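You operate a simulated robot arm through the tools that you are given. There is no shell and no other tool. Be economical: measure what you need, move in short steps, check, and stop when the job is done.

You run a simulated robot arm. Do the job below in one go: nothing can be reset, and whatever is moved stays where it is left.

JOB
Put things in order on the trial bench top. At the end: the yellow pull gauge is on the orange blanking plate; the grey canister stands where the yellow pull gauge stood; the purple test load is on the red case; the blue sealing block from the trial bench top stands where the grey canister stood; whatever was shut is shut again. Leave all else as you found it, and nothing knocked over.

Only the result counts: the job must be done as asked and must still hold three seconds after the hand-in. Knocking over, shifting, dropping, spilling or breaking anything else fails it.

ROBOT AND FRAMES
A 7-joint arm with a two-finger parallel gripper, fixed in place. Base frame: the origin is at the foot of the arm, x ahead of it, y to its left, z up; the work surface is at about z = 0. Readings come in mm, degrees, newtons and seconds.
With the tool pointing down near the work surface it reaches from about 240 to 620 mm from the base axis. Its first joint turns from -66.0 to 66.0 degrees. Payload 2.6 kg.
The tool frame sits at the grasp point between the pads (the TCP): z along the fingers, y along the line on which they close. The tips reach 30 mm beyond it. Largest opening 94 mm; finger width 28, thickness 10; the body of the gripper, 50 by 96 mm, starts 55 mm behind the TCP.
Orientation is told as [roll, pitch, yaw] about the base's x, y, z axes, in that order, counted from this pose: with the fingers straight down and closing along the base's y, the tool's x points along the base's -x, its y along +y and its z along -z.

CONTROLS
- The arm moves only by the tool step_arm. Its argument "commands" is a list of rows, each an object (a shift or turn left out is 0, a gripper value left out holds the last) with "slide": the shift along the tool's x, y, z in units of 40 mm (1.0 is 40 mm), a list of three; "delta_rot": the turn, a rotation vector about the tool's x, y, z in units of 4 degrees (1.0 is 4 degrees), a list of three; "jaw": the gripper command, from -1 (shut) to 1 (fully open), values between in proportion. In form: [{"slide": [tx, ty, tz], "delta_rot": [ax, ay, az], "jaw": jaw}, ...]. A call has 1 to 12 rows; each row shifts and turns the commanded pose from where the row before left it, along the tool's axes as they then stand. A call with a number of a shift or a turn outside -1 to 1 is refused whole. Each row takes 0.2 s and may step no farther than 50 mm and 8.6 degrees from the row before; otherwise, or with a gripper value out of range, the whole call is refused. A pose out of reach is approached as far as the arm can. The call stops where the force on the tool passes 40 N (or 10 N more than at its start, if that is more) or the arm is blocked; 0.2 s more then pass. The fingers move at their own pace (about 72 mm/s each) and stop on an object; they squeeze with about 26 N. The grip force told is the motor's: it shows also when the fingers shut on nothing. Time passes only in rows, and 0.2 s behind the last, so rows that do not move let the fingers close. The reply holds the time, the measured pose of the TCP, the force on the tool along the base axes, the opening and the grip force, in the units named above and with some noise.
- Cameras (640 x 400 px; columns grow to the right, rows downward): "scene" is fixed at [31.5, 429.6, 560.6]; the picture's right is [-0.81, -0.58, 0.00], its down [-0.35, 0.50, -0.79] and it looks along [0.46, -0.65, -0.61] (base axes); focal length 232 px, centre (320, 200). "wrist" rides on the gripper at [-37, 0, -58] in the tool frame; the picture's right is [0.00, -1.00, 0.00], its down [0.97, 0.00, -0.24] and it looks along [0.24, 0.00, 0.97] (tool axes); focal length 218 px, centre (320, 200).
- grab_frame(camera): a new picture of that camera. It takes no simulated time.
- probe_pixels(camera, pixels): there is no depth. For up to 12 entries [column, row, z] of the newest picture of that camera ("zoom" is the newest enlarged one), the place [x, y] in the base frame at which the ray of that pixel passes the height z, good to about 3 mm. It takes no simulated time.
- zoom(camera, box): a new picture of the part [left, top, right, bottom] of that camera's present view, enlarged. It takes no simulated time.
- hand_in(): hands the job in; it is judged then, once.

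Go step by step. Measure first, check grasps and placings, and put right what went wrong. The budget is 80 turns and 34 pictures, counting those below and the enlarged ones. Unless the task says otherwise, let go and move clear before handing in, and close with one line.

The tools are called after "Request:" as a command line: name --argument value ..., lists and objects as JSON in quotes. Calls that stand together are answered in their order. step_arm: Moves the arm, as the interface text tells. Its arguments: {"type":"object","properties":{"commands":{"type":"array","items":{"type":"object","properties":{"slide":{"type":"array","items":{"type":"number"}},"delta_rot":{"type":"array","items":{"type":"number"}},"jaw":{"type":"number"}}}}},"required":["commands"]} The other tools are called the same way: grab_frame (camera) takes a picture; probe_pixels (camera, pixels) gives the place at which the rays of pixels pass given heights; zoom (camera, box) takes an enlarged picture of a part of a camera's view; hand_in () hands the job in.

At the start:

```text
time_s: 0.0
position: [379.6, 176.3, 356.9]
tcp_rot: [-0.1, 0.0, -0.1]
force: [-0.4, 0.5, 0.6]
gripper_width: 94.0
grip_force: 0.0
```

scene: 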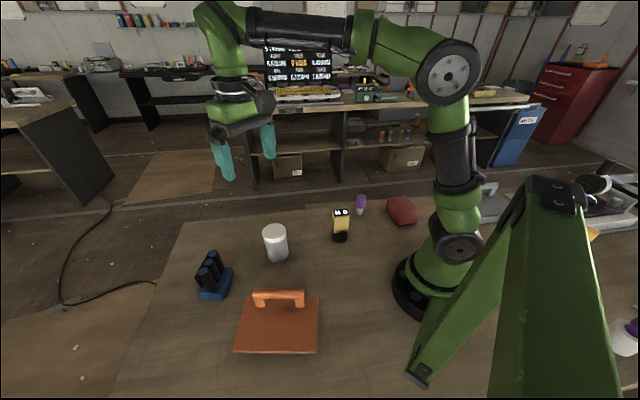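
wrist: 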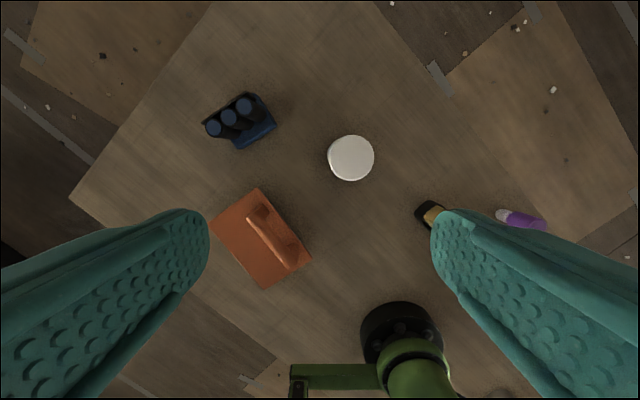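

The first pictures show a blue block near (213,275), a grey canister (275,243), an orange plate with a handle (278,320), a yellow gauge (341,225), a purple item (361,204) and a red case (402,210). I'll zoom in for detail.

Request:
zoom --camera "scene" --box '[180, 180, 340, 360]'

Request:
zoom --camera "scene" --box '[310, 170, 440, 251]'

```text
2.22 times, centred on (260, 270) of scene
```

zoom: 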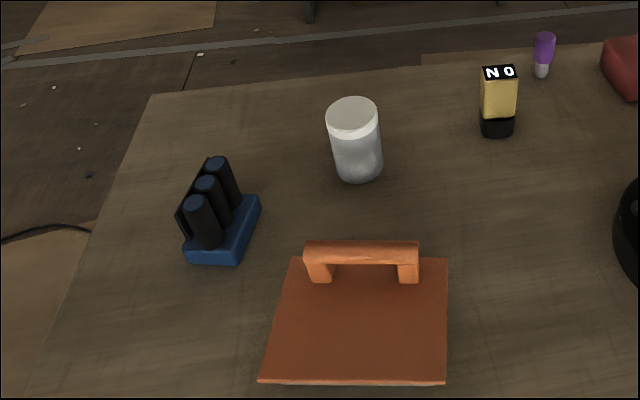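

```text
4.92 times, centred on (375, 210) of scene
```

zoom: 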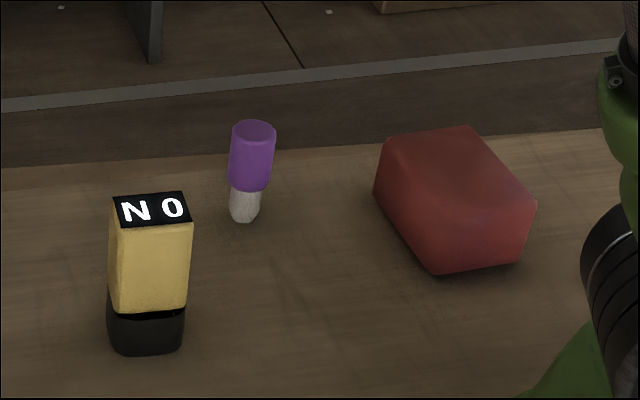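

Nothing visibly open or openable so far. I'll probe base and top points of every object.

Request:
probe_pixels --camera "scene" --pixels '[[277.5, 259, 0], [274.5, 230, 80], [199.5, 297.5, 0], [223, 299, 0], [233, 270.5, 0], [234, 351.5, 10], [317, 352, 10], [317.5, 296.5, 10], [247, 296.5, 10], [254, 292, 45], [304, 292, 45], [279, 292, 45]]'

Request:
probe_pixels --camera "zoom" --pixels '[[115, 351, 0], [182, 350, 0], [113, 194, 80], [182, 190, 80], [122, 228, 80], [192, 224, 80], [243, 220, 0], [254, 130, 60], [432, 275, 0], [520, 262, 0], [374, 190, 0], [436, 235, 50]]'

Request:
probe_pixels --camera "wrist" --pixels '[[351, 157, 80], [203, 124, 10], [239, 149, 10], [275, 124, 10], [258, 188, 10], [312, 259, 10], [265, 288, 10], [210, 223, 10], [263, 212, 45], [290, 262, 45], [502, 214, 5], [425, 216, 5]]'

```text
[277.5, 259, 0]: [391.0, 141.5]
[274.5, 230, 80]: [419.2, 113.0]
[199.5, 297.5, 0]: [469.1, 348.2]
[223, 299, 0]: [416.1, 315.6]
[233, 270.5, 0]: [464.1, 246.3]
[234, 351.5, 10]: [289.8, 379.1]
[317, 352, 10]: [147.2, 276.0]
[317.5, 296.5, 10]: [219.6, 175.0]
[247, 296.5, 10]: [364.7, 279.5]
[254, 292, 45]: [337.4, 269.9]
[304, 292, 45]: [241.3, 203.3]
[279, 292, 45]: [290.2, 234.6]
```

```text
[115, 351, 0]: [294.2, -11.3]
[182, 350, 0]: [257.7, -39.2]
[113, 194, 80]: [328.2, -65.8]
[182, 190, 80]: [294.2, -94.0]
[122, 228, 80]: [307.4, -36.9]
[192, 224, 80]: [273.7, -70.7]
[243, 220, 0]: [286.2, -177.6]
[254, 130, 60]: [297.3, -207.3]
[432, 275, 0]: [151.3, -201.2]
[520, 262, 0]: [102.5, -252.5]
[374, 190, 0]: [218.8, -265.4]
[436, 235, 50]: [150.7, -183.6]
```

```text
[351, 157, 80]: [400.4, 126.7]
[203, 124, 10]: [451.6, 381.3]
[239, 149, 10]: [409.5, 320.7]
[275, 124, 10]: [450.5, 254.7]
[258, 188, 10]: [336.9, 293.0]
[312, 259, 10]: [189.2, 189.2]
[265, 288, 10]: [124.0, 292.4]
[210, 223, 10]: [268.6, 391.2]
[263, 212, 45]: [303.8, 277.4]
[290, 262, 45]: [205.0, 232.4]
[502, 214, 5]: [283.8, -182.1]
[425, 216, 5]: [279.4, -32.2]
```

Triangulating scene and wrist views puts the plate's top at z≈44, so it is a lid on something, with the handle near its far edge. I'll fly over the right side at height for wrist views of the gauge, load and red case.

Request:
step_arm --commands '[{"slide": [0, -1, 0]}, {"slide": [0, -1, 0]}, {"slide": [0, -1, 0]}, {"slide": [0, -1, 0]}, {"slide": [0, -1, 0]}, {"slide": [0, -1, 0]}, {"slide": [0.5, -1, 0]}, {"slide": [0.5, -0.5, 0]}, {"slide": [0, 0, 0]}]'

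Request:
grab_frame --camera "wrist"

Request:
grab_frame --camera "scene"

```text
time_s: 2.0
position: [339.8, -124.4, 356.2]
tcp_rot: [0.0, 0.0, 0.1]
force: [0.2, 0.6, -0.7]
gripper_width: 93.7
grip_force: 0.0
```

```text
29 pictures are left
```

wrist: 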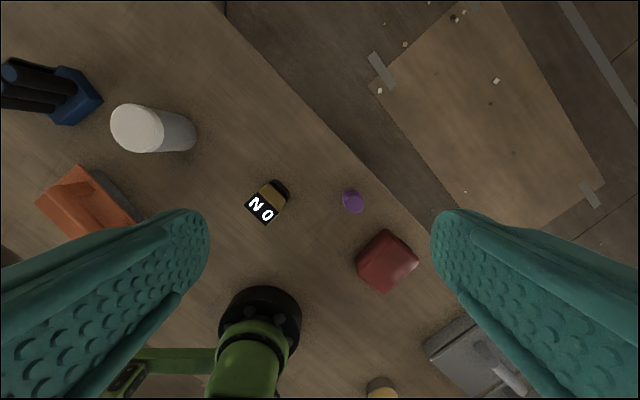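

```text
28 pictures are left
```

scene: 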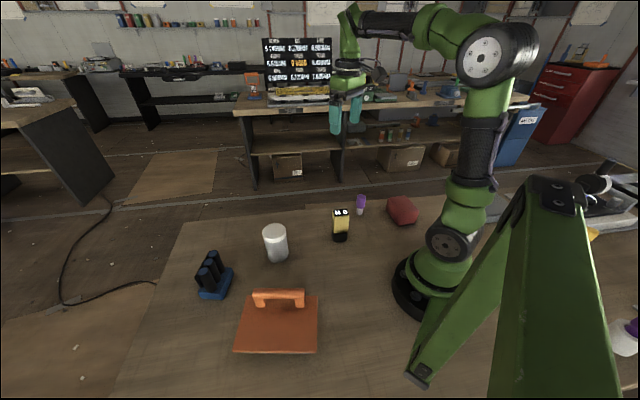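

The wrist view shows a grey body under the orange plate at (108,190), and the gauge, load and red case at (267,203), (353,201) and (387,261). Zooming in.

Request:
zoom --camera "wrist" --box '[20, 50, 220, 250]'

Request:
zoom --camera "wrist" --box '[230, 160, 430, 300]'

```text
2.00 times, centred on (120, 150) of wrist
```

zoom: 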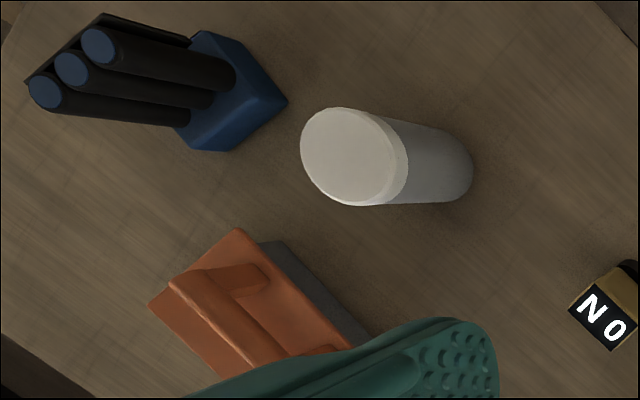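

```text
2.86 times, centred on (330, 230) of wrist
```

zoom: 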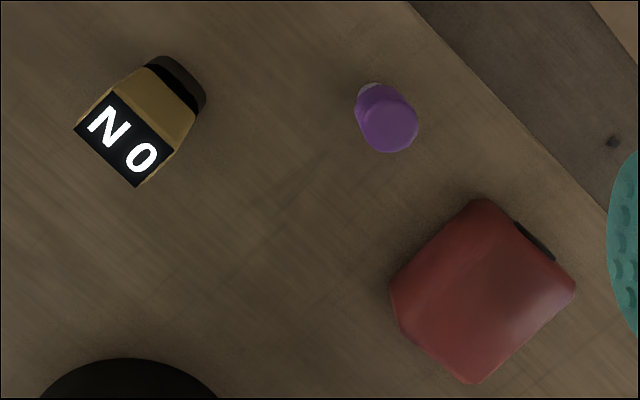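

I'll triangulate tops with rays from both cameras.

Request:
probe_pixels --camera "zoom" --pixels '[[125, 138, 60], [125, 138, 100], [388, 122, 40], [388, 122, 80], [390, 290, 40], [480, 202, 40], [573, 288, 40], [470, 381, 40], [75, 128, 80], [112, 90, 80], [174, 150, 80], [137, 186, 80]]'

Request:
probe_pixels --camera "scene" --pixels '[[340.9, 211.8, 60], [340.9, 211.8, 100], [361.6, 195.8, 40], [361.6, 195.8, 80], [388, 198, 40], [404.5, 196, 40], [418, 211, 40], [396, 216, 40], [275, 230, 60], [275, 230, 100]]'

Request:
probe_pixels --camera "wrist" --pixels '[[137, 128, 60], [137, 128, 100], [183, 133, 0], [104, 102, 0], [78, 125, 0], [95, 213, 45], [79, 165, 45], [105, 172, 10]]'

```text
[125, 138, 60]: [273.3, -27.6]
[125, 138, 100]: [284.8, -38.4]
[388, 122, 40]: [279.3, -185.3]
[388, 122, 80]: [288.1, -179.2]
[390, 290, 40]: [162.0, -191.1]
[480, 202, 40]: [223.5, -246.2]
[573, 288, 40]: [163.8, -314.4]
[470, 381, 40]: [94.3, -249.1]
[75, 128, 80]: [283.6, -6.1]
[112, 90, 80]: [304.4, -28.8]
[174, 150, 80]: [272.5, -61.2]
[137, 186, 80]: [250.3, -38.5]
```

```text
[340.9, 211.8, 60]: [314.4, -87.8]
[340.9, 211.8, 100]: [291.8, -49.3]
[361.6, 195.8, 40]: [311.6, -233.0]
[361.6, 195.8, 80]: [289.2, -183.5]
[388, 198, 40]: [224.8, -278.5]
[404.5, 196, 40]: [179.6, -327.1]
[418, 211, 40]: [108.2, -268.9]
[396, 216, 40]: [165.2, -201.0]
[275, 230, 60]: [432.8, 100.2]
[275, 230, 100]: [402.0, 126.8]
```

```text
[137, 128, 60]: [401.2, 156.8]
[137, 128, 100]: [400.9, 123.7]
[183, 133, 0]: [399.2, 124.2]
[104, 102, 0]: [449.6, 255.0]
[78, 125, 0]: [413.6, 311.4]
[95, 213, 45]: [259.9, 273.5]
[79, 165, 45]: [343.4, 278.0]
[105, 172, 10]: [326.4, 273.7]
```

Triangulated: gauge top z≈108 at (286,-40), 28×43 mm, turned about 45°; load top z≈84 at (289,-179); canister top z≈100, 65 mm wide, at (401,125); red case top z≈50 around (166,-244). I'll go above the gauge and turn to its narrow sides.

Request:
step_arm --commands '[{"slide": [0.34, 0.525, 0.85]}, {"slide": [0.34, 0.525, 0.85]}, {"slide": [0.34, 0.525, 0.85]}, {"slide": [0.34, 0.525, 0.85]}, {"delta_rot": [0, 0, -2]}, {"delta_rot": [0, 0, -2]}, {"delta_rot": [0, 0, -2]}, {"delta_rot": [0, 0, -2]}, {"delta_rot": [0, 0, -2]}, {"delta_rot": [0, 0, -1]}]'

```text
refused: -2 is not a number from -1 to 1
```

Request:
step_arm --commands '[{"slide": [0.34, 0.525, 0.85]}, {"slide": [0.34, 0.525, 0.85]}, {"slide": [0.34, 0.525, 0.85]}, {"slide": [0.34, 0.525, 0.85]}, {"delta_rot": [0, 0, -1]}, {"delta_rot": [0, 0, -1]}, {"delta_rot": [0, 0, -1]}, {"delta_rot": [0, 0, -1]}, {"delta_rot": [0, 0, -1]}, {"delta_rot": [0, 0, -1]}]'

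Request:
step_arm --commands '[{"delta_rot": [0, 0, -1]}, {"delta_rot": [0, 0, -1]}, {"delta_rot": [0, 0, -1]}, {"delta_rot": [0, 0, -1]}, {"delta_rot": [0, 0, -1]}, {}]'

Request:
grab_frame --camera "wrist"

```text
time_s: 4.2
position: [285.2, -41.3, 220.1]
tcp_rot: [0.0, 0.0, 24.0]
force: [0.1, 0.1, 0.6]
gripper_width: 94.0
grip_force: 0.0
```

```text
time_s: 5.6
position: [285.5, -40.4, 220.5]
tcp_rot: [0.0, 0.1, 44.0]
force: [0.4, 0.2, 0.2]
gripper_width: 93.7
grip_force: 0.1
```

```text
25 pictures are left
```

wrist: 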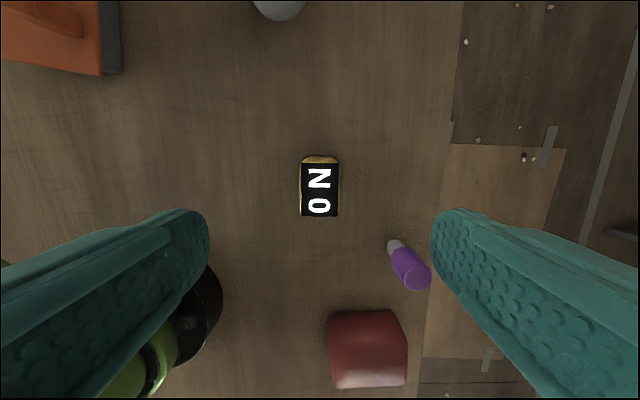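

The gauge's top is squarely aligned at (300–339, 163–217). I'll check its centre and width.

Request:
probe_pixels --camera "wrist" --pixels '[[319.5, 190, 108], [300, 190, 108], [339, 190, 108], [319, 163, 108], [319, 217, 108], [319, 156, 0]]'

```text
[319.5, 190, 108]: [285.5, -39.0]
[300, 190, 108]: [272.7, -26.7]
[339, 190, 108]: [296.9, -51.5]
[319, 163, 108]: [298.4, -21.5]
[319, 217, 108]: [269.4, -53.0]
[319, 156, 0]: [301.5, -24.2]
```

It is centred under the tool. I'll descend to z≈80 and close.

Request:
step_arm --commands '[{"slide": [0, 0, 0.9]}, {"slide": [0, 0, 0.9]}, {"slide": [0, 0, 0.9]}, {"slide": [0, 0, 0.8]}, {}, {"jaw": -1}, {}, {}, {}, {}]'

```text
time_s: 7.8
position: [284.9, -40.9, 81.6]
tcp_rot: [0.0, -0.1, 43.9]
force: [-0.2, 0.0, 0.7]
gripper_width: 38.4
grip_force: 26.3
```

Gripped at 38 mm with 26 N. Lifting.

Request:
step_arm --commands '[{"slide": [0, 0, -0.5]}, {"slide": [0, 0, -0.9]}, {"slide": [0, 0, -0.9]}, {"slide": [0, 0, -0.9]}, {"slide": [0, 0, -0.9]}, {}]'

```text
time_s: 9.2
position: [286.4, -38.9, 245.4]
tcp_rot: [-0.1, 0.0, 44.0]
force: [-0.1, 0.4, -2.4]
gripper_width: 38.0
grip_force: 25.7
```

Held, bottom at about z=164. I'll carry it over towards the plate and look.

Request:
step_arm --commands '[{"slide": [-0.545, 0.816, 0]}, {"slide": [-0.545, 0.816, 0]}, {"slide": [-0.545, 0.816, 0]}, {"slide": [-0.545, 0.816, 0]}, {"slide": [-0.545, 0.816, 0]}, {"slide": [-0.545, 0.816, 0]}, {"slide": [-0.545, 0.816, 0]}, {"slide": [-0.545, 0.816, 0]}, {"delta_rot": [0, 0, 1]}, {"delta_rot": [0, 0, 1]}, {}]'

Request:
grab_frame --camera "wrist"

Request:
grab_frame --camera "scene"

```text
time_s: 11.6
position: [230.3, 267.3, 244.8]
tcp_rot: [0.1, 0.0, 35.9]
force: [-0.1, -0.4, 0.9]
gripper_width: 0.0
grip_force: 26.3
```

```text
24 pictures are left
```

wrist: 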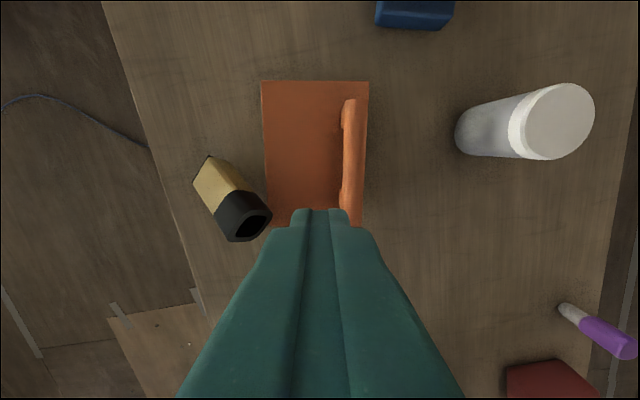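

```text
23 pictures are left
```

scene: 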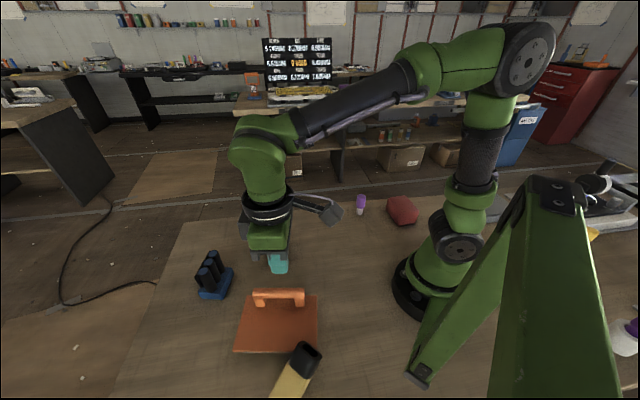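

Bad reading: the opening is 0 and the gauge is out of the jaws, at (230,200) wrist and (297,372) scene, perhaps still moving. I'll let time pass and look again.

Request:
step_arm --commands '[{}, {}]'

Request:
grab_frame --camera "scene"

Request:
grab_frame --camera "wrist"

```text
time_s: 12.2
position: [229.5, 267.3, 246.2]
tcp_rot: [0.0, 0.0, 36.1]
force: [-0.2, 0.8, -1.0]
gripper_width: 0.0
grip_force: 26.5
```

```text
22 pictures are left
```

scene: 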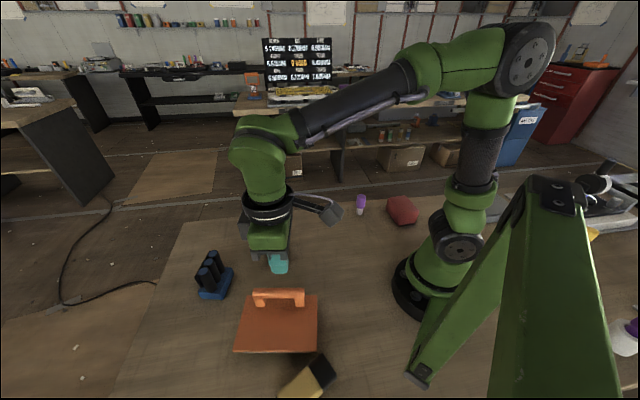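

```text
21 pictures are left
```

wrist: 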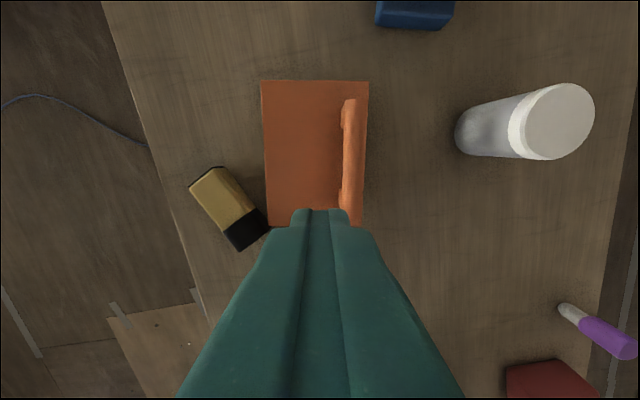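

It now lies on the bench beside the plate, spanning (189,187)–(268,228) in the wrist view; nothing else seems moved. Zooming in to plan a re-grasp.

Request:
zoom --camera "wrist" --box '[160, 70, 380, 260]'

Request:
zoom --camera "scene" --box '[220, 280, 380, 400]'

Request:
probe_pixels --camera "wrist" --pixels '[[189, 187, 20], [215, 167, 35], [268, 228, 20], [237, 250, 20], [261, 81, 44], [368, 81, 44], [362, 227, 44], [267, 227, 44], [350, 98, 85], [342, 130, 44], [342, 190, 44], [350, 205, 85]]'

```text
2.11 times, centred on (270, 165) of wrist
```

zoom: 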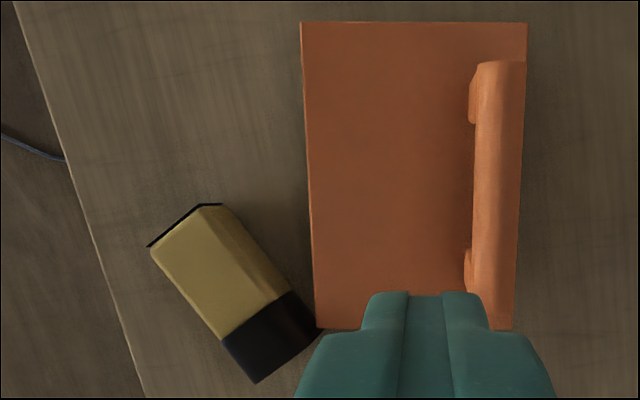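

```text
3.33 times, centred on (300, 340) of scene
```

zoom: 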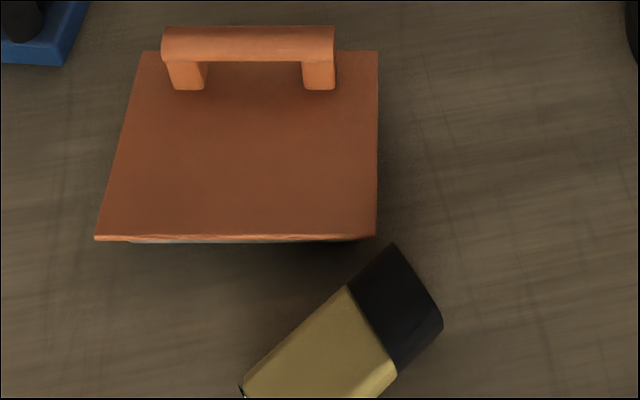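

```text
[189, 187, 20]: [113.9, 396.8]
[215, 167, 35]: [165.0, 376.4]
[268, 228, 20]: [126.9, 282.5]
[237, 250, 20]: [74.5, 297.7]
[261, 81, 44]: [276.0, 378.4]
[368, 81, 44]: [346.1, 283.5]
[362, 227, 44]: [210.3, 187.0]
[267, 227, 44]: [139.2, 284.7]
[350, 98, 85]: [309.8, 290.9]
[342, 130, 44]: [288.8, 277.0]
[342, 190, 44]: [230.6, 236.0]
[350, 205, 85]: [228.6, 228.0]
```

The gauge lies at about (119,338), long axis near 69°, with its base end towards the robot. I'll open the jaws, turn to yaw 68, move above it (testing reach near joint 1's limit), and look.

Request:
step_arm --commands '[{"delta_rot": [0, 0, -1], "jaw": 1}, {"delta_rot": [0, 0, -1]}, {"delta_rot": [0, 0, -1]}, {"delta_rot": [0, 0, -1]}, {"delta_rot": [0, 0, -1]}, {"delta_rot": [0, 0, -1]}, {"delta_rot": [0, 0, -1]}, {"delta_rot": [0, 0, -1]}, {"slide": [-0.2, 0.8, 0]}, {"slide": [-0.2, 0.8, 0]}, {"slide": [-0.2, 0.8, 0]}, {"slide": [0, 0.8, 0]}]'

Request:
grab_frame --camera "wrist"

```text
time_s: 14.8
position: [121.7, 340.0, 245.0]
tcp_rot: [0.0, 0.1, 67.9]
force: [-0.3, -0.4, -0.6]
gripper_width: 94.1
grip_force: 0.2
```

```text
18 pictures are left
```

wrist: 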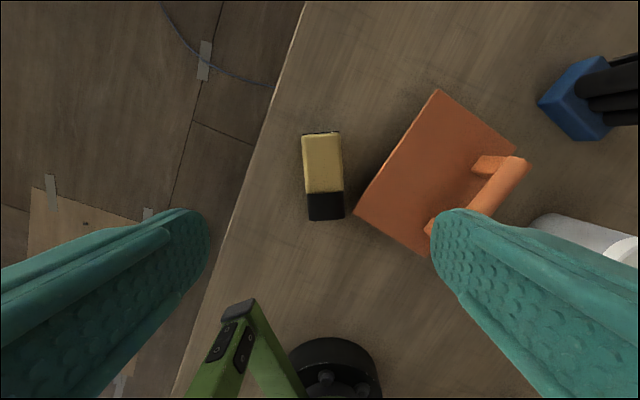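

Reached. The gauge spans (302,133)–(344,220), almost aligned with the tool. Probing it.

Request:
probe_pixels --camera "wrist" --pixels '[[302, 135, 36], [339, 132, 36], [344, 191, 36], [344, 218, 36], [308, 220, 36], [305, 194, 36], [326, 133, 0], [326, 220, 0], [354, 213, 44], [426, 257, 44]]'

Request:
zoom --camera "wrist" --box '[270, 110, 400, 240]'

```text
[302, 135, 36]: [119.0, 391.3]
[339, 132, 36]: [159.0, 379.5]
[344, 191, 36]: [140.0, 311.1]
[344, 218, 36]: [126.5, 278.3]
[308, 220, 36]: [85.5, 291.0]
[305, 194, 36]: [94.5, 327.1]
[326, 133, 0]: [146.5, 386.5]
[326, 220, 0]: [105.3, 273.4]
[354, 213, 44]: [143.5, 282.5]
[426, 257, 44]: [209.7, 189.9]
```

```text
3.08 times, centred on (335, 175) of wrist
```

zoom: 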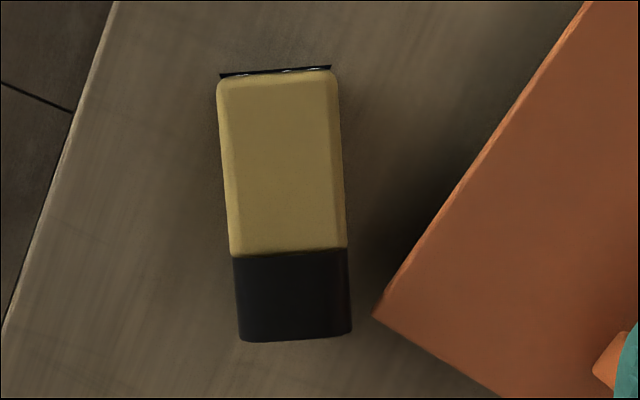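

It lies flat on its broad face, 42 mm wide, centre (122.5,335), axis 72°. I'll tilt the tool 44° (fingers pointing towards the base) so I can stand the gauge upright later, with the jaw pre-set to about 66 mm to clear the plate corner.

Request:
step_arm --commands '[{"delta_rot": [0, 0, -1], "jaw": 0.4}, {"delta_rot": [0, 1, 0]}, {"delta_rot": [0, 1, 0]}, {"delta_rot": [0, 1, 0]}, {"delta_rot": [0, 1, 0]}, {"delta_rot": [0, 1, 0]}, {"delta_rot": [0, 1, 0]}, {"delta_rot": [0, 1, 0]}, {"delta_rot": [0, 1, 0]}, {"delta_rot": [0, 1, 0]}, {"delta_rot": [0, 1, 0]}, {"delta_rot": [0, 1, 0]}]'

```text
time_s: 17.4
position: [120.2, 340.0, 244.1]
tcp_rot: [0.2, 44.0, 72.0]
force: [1.3, 0.2, -0.3]
gripper_width: 65.8
grip_force: 0.0
```

Tilted as asked. Descending to z≈120 first.

Request:
step_arm --commands '[{"slide": [-0.557, -0.024, 0.54]}, {"slide": [-0.557, -0.024, 0.54]}, {"slide": [-0.557, -0.024, 0.54]}, {"slide": [-0.557, -0.024, 0.54]}, {}]'

Request:
grab_frame --camera "wrist"

```text
time_s: 18.6
position: [124.8, 340.1, 122.3]
tcp_rot: [0.1, 43.9, 71.8]
force: [-1.0, 0.1, 0.9]
gripper_width: 66.0
grip_force: 0.0
```

```text
16 pictures are left
```

wrist: 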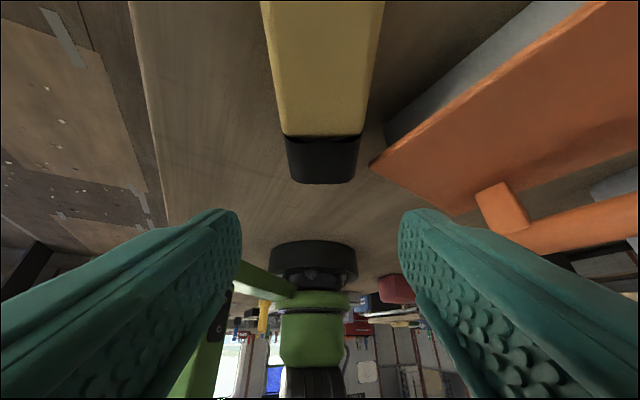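

Centred and aligned (edges at 262–384, midpoint about col 322). Going down to z≈32 and closing.

Request:
step_arm --commands '[{"slide": [-0.4, 0, 0.396]}, {"slide": [-0.4, 0, 0.396]}, {"slide": [-0.4, 0, 0.396]}, {"slide": [-0.4, 0, 0.396]}, {}, {"jaw": -1}, {}, {}, {}]'

```text
time_s: 20.6
position: [126.2, 344.8, 30.9]
tcp_rot: [0.1, 43.9, 72.1]
force: [0.3, 7.2, 18.4]
gripper_width: 52.5
grip_force: 26.2
```

Width reads 52.5, wider than expected, with 18 N upward on the tool: the tips may be touching the bench. Taking a look before lifting.

Request:
zoom --camera "scene" --box '[200, 240, 400, 400]'

Request:
grab_frame --camera "wrist"

```text
2.50 times, centred on (300, 320) of scene
```

zoom: 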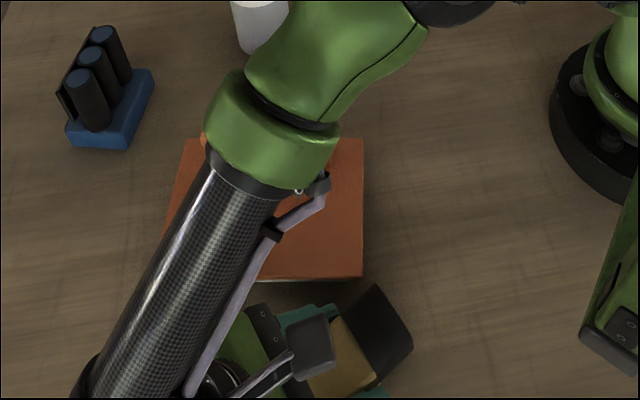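

```text
14 pictures are left
```

wrist: 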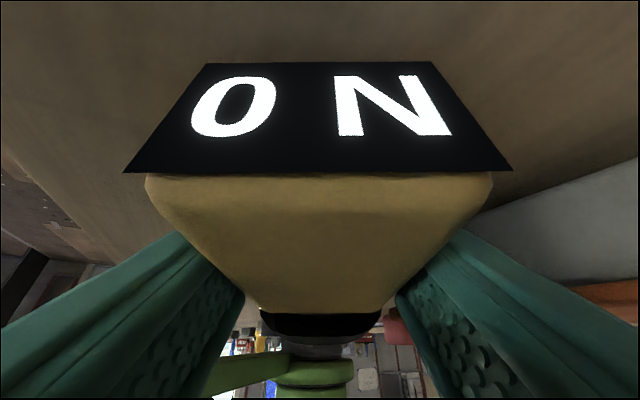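

The gauge is between both pads, symmetric in the wrist view, and the plate hasn't moved. Lifting gently.

Request:
step_arm --commands '[{"slide": [0.05, 0, -0.05]}, {"slide": [0.1, 0, -0.104]}, {"slide": [0.174, 0, -0.18]}, {"slide": [0.174, 0, -0.18]}, {"slide": [0.174, 0, -0.18]}, {"slide": [0.1, 0, -0.1]}, {}]'

```text
time_s: 22.2
position: [125.4, 344.0, 75.3]
tcp_rot: [0.0, 44.0, 72.1]
force: [0.1, 0.0, -2.8]
gripper_width: 52.2
grip_force: 25.6
```

Held, weight about 2.5 N. Continuing the slow lift while watching the width.

Request:
step_arm --commands '[{"slide": [0.1, 0, -0.104]}, {"slide": [0.2, 0, -0.207]}, {"slide": [0.26, 0, -0.27]}, {"slide": [0.26, 0, -0.27]}, {"slide": [0.26, 0, -0.27]}, {"slide": [0.26, 0, -0.27]}, {"slide": [0.26, 0, -0.27]}, {"slide": [0.2, 0, -0.207]}, {"slide": [0.1, 0, -0.1]}, {}]'

```text
time_s: 24.4
position: [124.7, 342.9, 185.6]
tcp_rot: [0.0, 44.0, 72.0]
force: [0.0, -0.7, -2.6]
gripper_width: 52.3
grip_force: 26.0
```

Stable. Now rotating the gauge upright about the closing axis.

Request:
step_arm --commands '[{"delta_rot": [0, -0.5, 0]}, {"delta_rot": [0, -1, 0]}, {"delta_rot": [0, -1, 0]}, {"delta_rot": [0, -1, 0]}, {"delta_rot": [0, -1, 0]}, {"delta_rot": [0, -1, 0]}, {"delta_rot": [0, -1, 0]}, {"delta_rot": [0, -1, 0]}, {"delta_rot": [0, -1, 0]}, {"delta_rot": [0, -1, 0]}, {"delta_rot": [0, -1, 0]}, {"delta_rot": [0, -0.5, 0]}]'

Request:
step_arm --commands '[{"delta_rot": [0, -0.5, 0]}, {"delta_rot": [0, -1, 0]}, {"delta_rot": [0, -1, 0]}, {"delta_rot": [0, -1, 0]}, {"delta_rot": [0, -1, 0]}, {"delta_rot": [0, -1, 0]}, {"delta_rot": [0, -1, 0]}, {"delta_rot": [0, -1, 0]}, {"delta_rot": [0, -1, 0]}, {"delta_rot": [0, -1, 0]}, {"delta_rot": [0, -1, 0]}, {"delta_rot": [0, -1, 0]}]'

```text
time_s: 27.0
position: [126.2, 343.0, 185.5]
tcp_rot: [0.1, 0.1, 72.0]
force: [1.1, 0.2, -1.8]
gripper_width: 52.3
grip_force: 25.9
```

```text
time_s: 29.6
position: [124.3, 344.5, 184.2]
tcp_rot: [0.6, -42.7, 72.1]
force: [-0.1, -0.6, -1.8]
gripper_width: 52.1
grip_force: 26.1
out of reach, approached as far as the arm can: row 12
```

Nearly upright; the last degrees were out of reach at this spot. I'll carry it slowly towards the plate, where the reach is better.

Request:
step_arm --commands '[{"slide": [0.011, -0.093, -0.011]}, {"slide": [0.022, -0.186, -0.022]}, {"slide": [0.036, -0.31, -0.037]}, {"slide": [0.036, -0.31, -0.037]}, {"slide": [0.036, -0.31, -0.037]}, {"slide": [0.036, -0.31, -0.037]}, {"slide": [0.036, -0.31, -0.037]}, {"slide": [0.036, -0.31, -0.037]}, {"slide": [0.036, -0.31, -0.037]}, {"slide": [0.022, -0.186, -0.022]}, {"slide": [0.011, -0.093, -0.011]}, {}]'

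Request:
step_arm --commands '[{"delta_rot": [0.36, 0, 0.35]}, {"delta_rot": [0.719, 0, 0.695]}, {"delta_rot": [0.719, 0, 0.695]}, {"delta_rot": [0.719, 0, 0.695]}, {"delta_rot": [0.719, 0, 0.695]}, {"delta_rot": [0.36, 0, 0.35]}, {}]'

```text
time_s: 32.2
position: [224.7, 293.5, 185.6]
tcp_rot: [0.7, -42.7, 72.1]
force: [1.0, -0.6, -2.4]
gripper_width: 52.5
grip_force: 25.4
```

```text
time_s: 33.8
position: [225.1, 293.7, 184.2]
tcp_rot: [-0.8, -42.8, 53.1]
force: [0.1, -1.0, -2.1]
gripper_width: 52.1
grip_force: 26.3
```

The pitch stayed at −42.8°, so I need about 3.2° more to be upright. Applying it now and checking with a picture.

Request:
step_arm --commands '[{"delta_rot": [0, -0.4, 0]}, {"delta_rot": [0, -0.4, 0]}, {}]'

Request:
zoom --camera "scene" --box '[180, 200, 420, 380]'

```text
time_s: 34.6
position: [225.3, 294.2, 184.2]
tcp_rot: [-0.8, -45.8, 53.1]
force: [-0.5, 0.4, -3.1]
gripper_width: 52.4
grip_force: 26.2
```

```text
2.22 times, centred on (300, 290) of scene
```

zoom: 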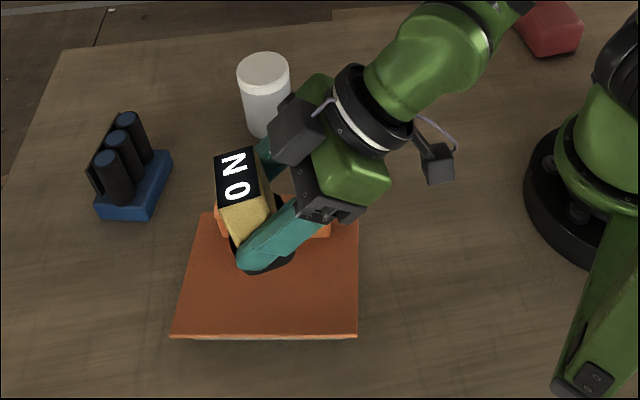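

Upright above the plate, in front of the handle. Descending to just above contact.

Request:
step_arm --commands '[{"slide": [0.1, 0, 0.097]}, {"slide": [0.2, 0, 0.194]}, {"slide": [0.2, 0, 0.194]}, {"slide": [0.2, 0, 0.194]}, {"slide": [0.2, 0, 0.194]}, {"slide": [0.2, 0, 0.194]}, {"slide": [0.1, 0, 0.097]}, {"slide": [0.05, 0, 0.049]}, {}]'

Request:
zoom --camera "scene" --box '[230, 250, 330, 360]'

```text
time_s: 36.6
position: [226.0, 294.6, 114.1]
tcp_rot: [-0.9, -45.8, 53.1]
force: [-0.8, 0.3, -2.6]
gripper_width: 52.2
grip_force: 26.6
```

```text
3.64 times, centred on (280, 305) of scene
```

zoom: 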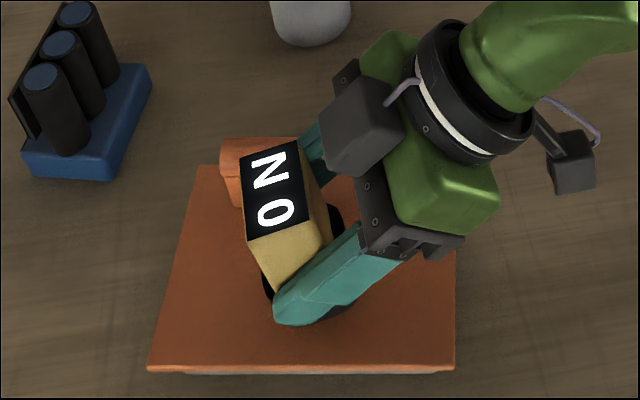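

Clear of the handle and still above the plate. Descending in fine steps, watching the force.

Request:
step_arm --commands '[{"slide": [0.036, 0, 0.035]}, {"slide": [0.036, 0, 0.035]}, {}]'

Request:
step_arm --commands '[{"slide": [0.027, 0, 0.026]}, {}]'

Request:
step_arm --commands '[{"slide": [0.027, 0, 0.026]}, {}]'

```text
time_s: 37.4
position: [226.8, 296.2, 111.2]
tcp_rot: [-0.9, -45.9, 53.1]
force: [-0.2, 0.3, -1.5]
gripper_width: 52.2
grip_force: 26.0
```

```text
time_s: 38.0
position: [226.3, 295.2, 110.3]
tcp_rot: [-0.9, -45.8, 53.1]
force: [0.6, 0.4, -2.3]
gripper_width: 52.0
grip_force: 25.7
```

```text
time_s: 38.6
position: [226.4, 296.2, 108.8]
tcp_rot: [-0.8, -45.9, 53.0]
force: [0.4, -0.9, -1.0]
gripper_width: 52.2
grip_force: 26.2
```

Request:
step_arm --commands '[{"slide": [0.027, 0, 0.026]}, {}]'

Request:
step_arm --commands '[{"slide": [0.027, 0, 0.026]}, {}]'

```text
time_s: 39.2
position: [226.9, 295.9, 107.1]
tcp_rot: [-0.9, -45.9, 53.1]
force: [-0.4, 0.1, -3.2]
gripper_width: 52.0
grip_force: 25.8
out of reach, approached as far as the arm can: row 1
```

```text
time_s: 39.8
position: [226.5, 295.7, 106.4]
tcp_rot: [-1.0, -45.9, 53.1]
force: [-0.3, -0.2, -2.2]
gripper_width: 52.3
grip_force: 26.1
```

No contact yet, and the arm is near a reach limit. Two more small steps.

Request:
step_arm --commands '[{"slide": [0.027, 0, 0.026]}, {}]'

Request:
step_arm --commands '[{"slide": [0.027, 0, 0.026]}, {}]'

```text
time_s: 40.4
position: [227.2, 296.6, 104.3]
tcp_rot: [-1.0, -45.9, 53.2]
force: [0.3, 0.8, -1.6]
gripper_width: 51.9
grip_force: 25.7
```

```text
time_s: 41.0
position: [228.3, 296.0, 102.0]
tcp_rot: [-0.9, -45.9, 53.0]
force: [-0.1, -0.8, -2.2]
gripper_width: 52.5
grip_force: 26.4
```

Still free. Continuing down.

Request:
step_arm --commands '[{"slide": [0.027, 0, 0.026]}, {}]'

Request:
step_arm --commands '[{"slide": [0.027, 0, 0.026]}, {}]'

Request:
step_arm --commands '[{"slide": [0.02, 0, 0.02]}, {}]'

```text
time_s: 41.6
position: [228.5, 296.4, 102.3]
tcp_rot: [-1.0, -46.1, 53.1]
force: [-2.0, -2.0, 7.2]
gripper_width: 52.1
grip_force: 25.7
```

```text
time_s: 42.2
position: [227.6, 296.2, 101.1]
tcp_rot: [-1.0, -46.2, 53.2]
force: [1.6, -3.2, 18.7]
gripper_width: 52.0
grip_force: 26.2
```

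```text
time_s: 42.8
position: [227.5, 296.2, 98.7]
tcp_rot: [-0.9, -45.9, 53.2]
force: [-1.7, -0.3, 17.9]
gripper_width: 52.3
grip_force: 26.1
```

Contact: 18 N upward at z≈100. Easing up 1 mm, then opening gently to 60 mm.

Request:
step_arm --commands '[{"slide": [-0.018, 0, -0.017]}, {"jaw": 0.14}, {"jaw": 0.2}, {"jaw": 0.26}, {}]'

Request:
zoom --camera "scene" --box '[230, 250, 330, 360]'

```text
time_s: 44.0
position: [227.8, 296.8, 99.4]
tcp_rot: [-0.9, -45.9, 53.0]
force: [0.8, -0.5, 0.6]
gripper_width: 59.4
grip_force: 0.1
```

```text
3.64 times, centred on (280, 305) of scene
```

zoom: 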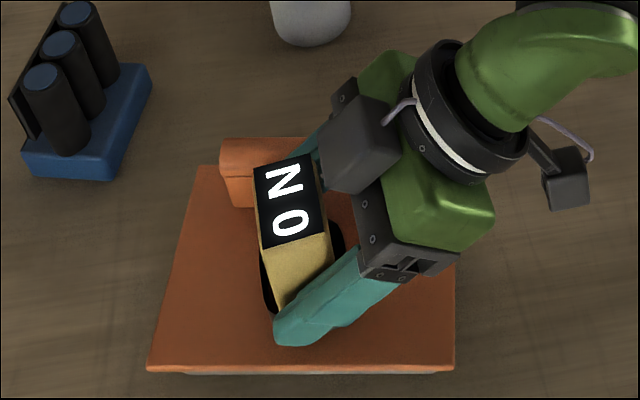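

Released, and the gauge stands on the plate. Backing straight out along the tool axis.

Request:
step_arm --commands '[{"slide": [0, 0, -0.2]}, {"slide": [0, 0, -0.3]}, {"slide": [0, 0, -0.4]}, {"slide": [0, 0, -0.5]}, {"slide": [0, 0, -0.5]}, {"slide": [0, 0, -0.6]}, {"slide": [0, 0, -0.6]}, {"slide": [-0.5, 0, -0.5]}, {"slide": [-0.5, 0, -0.5]}, {}]'

Request:
grab_frame --camera "scene"

```text
time_s: 46.2
position: [201.4, 266.7, 260.4]
tcp_rot: [-0.9, -46.0, 53.0]
force: [-0.2, 0.3, 0.6]
gripper_width: 59.2
grip_force: 0.0
out of reach, approached as far as the arm can: row 1, 2, 3, 4, 5, 6, 7
```

```text
10 pictures are left
```

scene: 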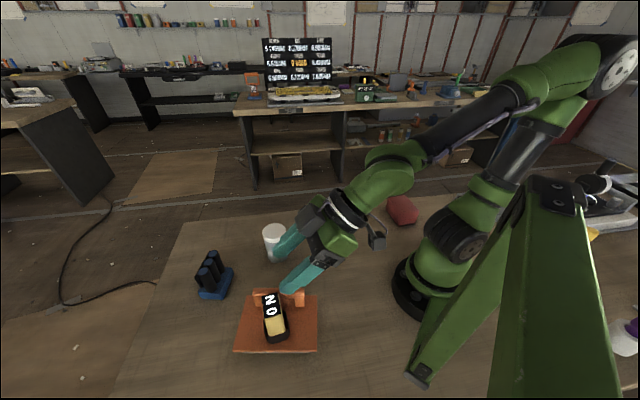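

The gauge stands upright on the plate. Returning the tool to vertical and yaw to about 21.

Request:
step_arm --commands '[{"slide": [-0.3, 0, -0.3], "delta_rot": [0, 1, 0]}, {"delta_rot": [0, 1, 0]}, {"delta_rot": [0, 1, 0]}, {"delta_rot": [0, 1, 0]}, {"delta_rot": [0, 1, 0]}, {"delta_rot": [0, 1, 0]}, {"delta_rot": [0, 1, 0]}, {"delta_rot": [0, 1, 0]}, {"delta_rot": [0, 1, 0]}, {"delta_rot": [0, 1, 0]}, {"delta_rot": [0, 1, 0]}, {"delta_rot": [0, 0.5, 0]}]'

Request:
step_arm --commands '[{"delta_rot": [0.2, 0, 1], "jaw": 1}, {"delta_rot": [0, 0, 1]}, {"delta_rot": [0, 0, 1]}, {"delta_rot": [0, 0, 1]}, {"delta_rot": [0, 0, 1]}, {"delta_rot": [0, 0, 1]}, {"delta_rot": [0, 0, 1]}, {"delta_rot": [0, 0, 1]}, {}]'

```text
time_s: 48.8
position: [203.6, 267.5, 276.9]
tcp_rot: [-0.6, 0.1, 52.5]
force: [-0.2, -0.9, 0.3]
gripper_width: 59.1
grip_force: 0.0
```

```text
time_s: 50.8
position: [202.4, 267.5, 277.4]
tcp_rot: [-1.2, -0.7, 20.4]
force: [0.1, -0.2, 0.7]
gripper_width: 94.1
grip_force: 0.0
```

Correcting the small tilt and moving above the canister at (401,125).

Request:
step_arm --commands '[{"delta_rot": [-0.3, 0.175, 0]}, {"slide": [-0.487, -0.724, 0]}, {"slide": [-0.487, -0.724, 0]}, {"slide": [-0.487, -0.724, 0]}, {"slide": [-0.487, -0.724, 0]}, {"slide": [-0.487, -0.724, 0]}, {"slide": [-0.487, -0.724, 0]}, {"slide": [-0.487, -0.724, 0]}, {"slide": [0, 0, 0.8]}, {"slide": [0, 0, 0.8]}, {}]'

Request:
grab_frame --camera "wrist"

```text
time_s: 53.2
position: [401.2, 123.9, 212.6]
tcp_rot: [0.1, 0.0, 20.5]
force: [1.7, -0.9, 0.2]
gripper_width: 94.1
grip_force: 0.1
```

```text
9 pictures are left
```

wrist: 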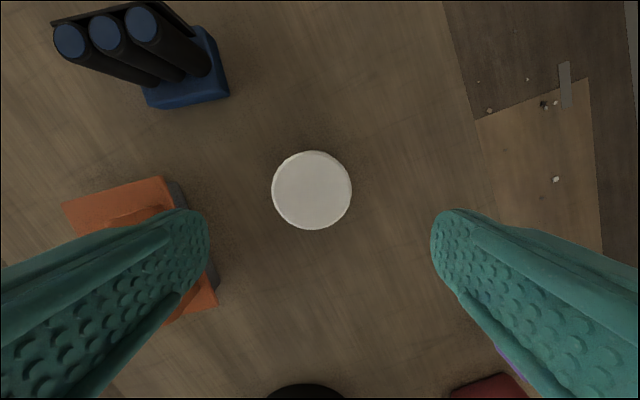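

The canister's lid is a circle centred at (311.5,190). Probing that and the blue block too.

Request:
probe_pixels --camera "wrist" --pixels '[[311.5, 190, 100], [311.5, 190, 96], [271, 190, 100], [352, 190, 100], [144, 92, 0], [158, 109, 0], [229, 94, 0], [215, 28, 20], [230, 88, 20], [145, 83, 20], [69, 42, 80], [141, 24, 80]]'

```text
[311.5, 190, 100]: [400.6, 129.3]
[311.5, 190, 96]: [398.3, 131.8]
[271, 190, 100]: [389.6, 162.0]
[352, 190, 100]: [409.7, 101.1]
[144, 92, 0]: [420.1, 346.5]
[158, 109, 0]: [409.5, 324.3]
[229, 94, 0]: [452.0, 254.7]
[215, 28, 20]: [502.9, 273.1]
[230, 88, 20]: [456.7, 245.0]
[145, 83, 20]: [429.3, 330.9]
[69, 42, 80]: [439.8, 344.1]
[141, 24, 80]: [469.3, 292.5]
```

Canister centre (400,129). Descending to z≈60 with a 4 mm correction, then gripping.

Request:
step_arm --commands '[{"slide": [0, 0.1, 0]}, {"slide": [0, 0, 0.9]}, {"slide": [0, 0, 0.9]}, {"slide": [0, 0, 0.9]}, {"slide": [0, 0, 0.7]}, {"slide": [0, 0, 0.4]}, {}, {"jaw": -1}, {}, {}, {}]'

```text
time_s: 55.6
position: [399.1, 130.0, 60.0]
tcp_rot: [-0.1, 0.0, 20.5]
force: [0.7, 0.1, -0.2]
gripper_width: 63.3
grip_force: 25.9
```

Gripped at 63 mm. Lifting slowly 50 mm.

Request:
step_arm --commands '[{"slide": [0, 0, -0.05]}, {"slide": [0, 0, -0.1]}, {"slide": [0, 0, -0.2]}, {"slide": [0, 0, -0.25]}, {"slide": [0, 0, -0.25]}, {"slide": [0, 0, -0.2]}, {"slide": [0, 0, -0.15]}, {"slide": [0, 0, -0.05]}, {}]'

```text
time_s: 57.6
position: [400.5, 129.1, 112.6]
tcp_rot: [0.0, -0.1, 20.6]
force: [-0.1, -0.7, -1.7]
gripper_width: 63.7
grip_force: 25.9
```

Held. Carrying it gently to the gauge's old spot (285,-38.5).

Request:
step_arm --commands '[{"slide": [0.077, -0.054, 0]}, {"slide": [0.155, -0.108, 0]}, {"slide": [0.309, -0.216, 0]}, {"slide": [0.309, -0.216, 0]}, {"slide": [0.309, -0.216, 0]}, {"slide": [0.309, -0.216, 0]}, {"slide": [0.309, -0.216, 0]}, {"slide": [0.309, -0.216, 0]}, {"slide": [0.155, -0.108, 0]}, {"slide": [0.077, -0.054, 0]}]'

Request:
step_arm --commands '[{"slide": [0.077, -0.054, 0]}, {"slide": [0.155, -0.108, 0]}, {"slide": [0.309, -0.216, 0]}, {"slide": [0.309, -0.216, 0]}, {"slide": [0.309, -0.216, 0]}, {"slide": [0.309, -0.216, 0]}, {"slide": [0.309, -0.216, 0]}, {"slide": [0.155, -0.108, 0]}, {"slide": [0.077, -0.054, 0]}, {}]'

```text
time_s: 59.8
position: [335.2, 34.1, 110.7]
tcp_rot: [-0.2, 0.0, 20.6]
force: [-0.5, -0.1, 0.1]
gripper_width: 63.4
grip_force: 26.4
```

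```text
time_s: 62.0
position: [279.7, -46.2, 111.5]
tcp_rot: [0.0, -0.1, 20.5]
force: [-1.5, -0.3, -1.0]
gripper_width: 63.4
grip_force: 26.1
```

About 9 mm past the spot. Correcting, then lowering to just above contact.

Request:
step_arm --commands '[{"slide": [-0.1, 0.066, 0]}, {"slide": [-0.1, 0.066, 0]}, {"slide": [0, 0, 0.2]}, {"slide": [0, 0, 0.3]}, {"slide": [0, 0, 0.3]}, {"slide": [0, 0, 0.2]}, {"slide": [0, 0, 0.15]}, {"slide": [0, 0, 0.05]}, {}]'

Request:
step_arm --commands '[{"slide": [0, 0, 0.04]}, {}]'

```text
time_s: 64.0
position: [286.1, -39.4, 63.6]
tcp_rot: [0.0, 0.0, 20.5]
force: [-1.1, 0.0, -2.1]
gripper_width: 63.8
grip_force: 26.2
```

```text
time_s: 64.6
position: [285.2, -38.2, 61.3]
tcp_rot: [0.0, 0.0, 20.6]
force: [0.8, -0.2, -1.2]
gripper_width: 63.5
grip_force: 26.4
```

Request:
step_arm --commands '[{"slide": [0, 0, 0.03]}, {}]'

Request:
step_arm --commands '[{"slide": [0, 0, 0.025]}, {}]'

```text
time_s: 65.2
position: [285.3, -38.8, 61.2]
tcp_rot: [0.0, 0.0, 20.6]
force: [0.3, 0.3, -0.7]
gripper_width: 63.2
grip_force: 26.3
```

```text
time_s: 65.8
position: [285.2, -39.0, 60.0]
tcp_rot: [0.0, 0.0, 20.5]
force: [-0.4, 0.0, -1.0]
gripper_width: 63.2
grip_force: 26.4
```

Practically down. One last small step, checking for contact, then release.

Request:
step_arm --commands '[{"slide": [0, 0, 0.03]}, {}]'

Request:
step_arm --commands '[{"jaw": 0.38}, {"jaw": 0.45}, {"jaw": 1}, {}, {"slide": [0, 0, -0.5]}, {"slide": [0, 0, -0.9]}, {"slide": [0, 0, -0.9]}, {"slide": [0, 0, -0.9]}, {"slide": [0, 0, -0.9]}, {}]'

```text
time_s: 66.4
position: [285.7, -37.6, 59.3]
tcp_rot: [-0.2, 0.0, 20.4]
force: [-7.6, -3.2, 21.8]
gripper_width: 63.7
grip_force: 25.8
```

```text
time_s: 68.6
position: [285.0, -38.8, 225.0]
tcp_rot: [-0.1, 0.0, 20.5]
force: [-0.5, 0.1, -0.4]
gripper_width: 94.5
grip_force: 0.1
```

The canister is down and released. Moving over to the purple load and turning towards its azimuth.

Request:
step_arm --commands '[{"slide": [0.283, -0.829, 0]}, {"slide": [0.283, -0.829, 0]}, {"slide": [0.283, -0.829, 0]}, {"slide": [0.283, -0.829, 0]}, {"delta_rot": [0, 0, 1]}, {"delta_rot": [0, 0, 1]}, {"delta_rot": [0, 0, 1]}, {"delta_rot": [0, 0, 1]}, {"delta_rot": [0, 0, 1]}, {"delta_rot": [0, 0, 1]}, {"delta_rot": [0, 0, 1]}, {"delta_rot": [0, 0, 1]}]'

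Request:
grab_frame --camera "wrist"

```text
time_s: 71.2
position: [288.8, -177.8, 222.4]
tcp_rot: [0.0, 0.0, -11.5]
force: [-0.7, -0.8, 0.1]
gripper_width: 94.2
grip_force: 0.1
```

```text
8 pictures are left
```

wrist: 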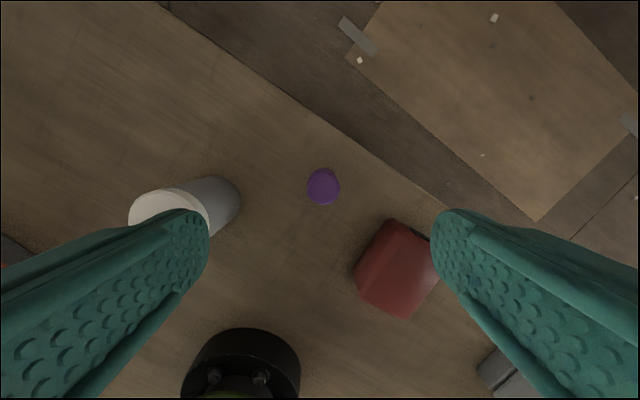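

Request:
probe_pixels --camera "wrist" --pixels '[[323, 188, 84], [307, 188, 84], [340, 188, 84], [395, 221, 50], [440, 265, 50], [406, 318, 50], [355, 275, 50], [395, 221, 30], [355, 275, 30], [406, 318, 30], [230, 200, 0]]'

Request:
zoom --camera "wrist" --box '[290, 150, 450, 330]'

```text
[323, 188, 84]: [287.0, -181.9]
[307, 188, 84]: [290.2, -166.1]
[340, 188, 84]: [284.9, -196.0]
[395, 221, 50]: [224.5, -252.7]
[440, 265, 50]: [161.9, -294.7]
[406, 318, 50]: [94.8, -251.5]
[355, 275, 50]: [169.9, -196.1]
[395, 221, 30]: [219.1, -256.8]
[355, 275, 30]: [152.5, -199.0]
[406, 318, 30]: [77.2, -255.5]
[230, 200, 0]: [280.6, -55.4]
```

```text
2.22 times, centred on (370, 240) of wrist
```

zoom: 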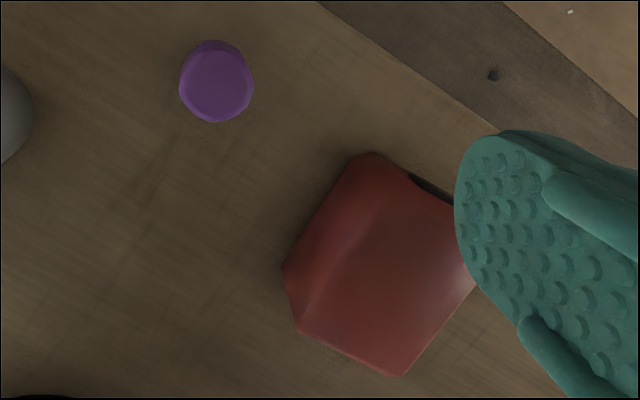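

The load is at (287.5,-181), 30 mm wide; the red case top is centred about (164,-252). Descending on the load with the jaws set to 61 mm, then gripping.

Request:
step_arm --commands '[{"slide": [0, -0.085, 0], "jaw": 0.3}, {"slide": [0, 0, 0.9]}, {"slide": [0, 0, 0.9]}, {"slide": [0, 0, 0.9]}, {"slide": [0, 0, 0.9]}, {"slide": [0, 0, 0.45]}, {}, {"jaw": -1}, {}, {}, {}]'

```text
time_s: 73.6
position: [287.4, -180.0, 61.5]
tcp_rot: [0.1, 0.0, -11.5]
force: [-0.9, 0.0, -0.3]
gripper_width: 30.5
grip_force: 26.5
```

Gripped at 30.5 mm. Lifting 80 mm gently.

Request:
step_arm --commands '[{"slide": [0, 0, -0.05]}, {"slide": [0, 0, -0.1]}, {"slide": [0, 0, -0.2]}, {"slide": [0, 0, -0.3]}, {"slide": [0, 0, -0.3]}, {"slide": [0, 0, -0.3]}, {"slide": [0, 0, -0.3]}, {"slide": [0, 0, -0.3]}, {"slide": [0, 0, -0.2]}, {"slide": [0, 0, -0.1]}, {}]'

```text
time_s: 76.0
position: [289.5, -181.0, 147.4]
tcp_rot: [0.0, 0.0, -11.5]
force: [-0.3, 0.2, -0.2]
gripper_width: 30.8
grip_force: 25.3
```

Carrying it to above the red case.

Request:
step_arm --commands '[{"slide": [0.092, -0.08, 0]}, {"slide": [0.184, -0.161, 0]}, {"slide": [0.3065, -0.268, 0]}, {"slide": [0.3065, -0.268, 0]}, {"slide": [0.3065, -0.268, 0]}, {"slide": [0.3065, -0.268, 0]}, {"slide": [0.3065, -0.268, 0]}, {"slide": [0.3065, -0.268, 0]}, {"slide": [0.3065, -0.268, 0]}, {"slide": [0.184, -0.161, 0]}, {"slide": [0.092, -0.08, 0]}, {}]'

Request:
zoom --camera "scene" --box '[330, 140, 450, 240]'

```text
time_s: 78.6
position: [162.9, -250.8, 146.0]
tcp_rot: [0.0, 0.0, -11.4]
force: [-0.6, 0.0, -0.6]
gripper_width: 30.8
grip_force: 26.0
```

```text
4.00 times, centred on (390, 190) of scene
```

zoom: 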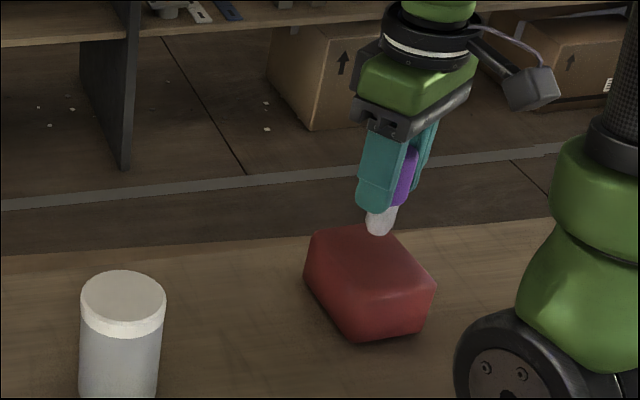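

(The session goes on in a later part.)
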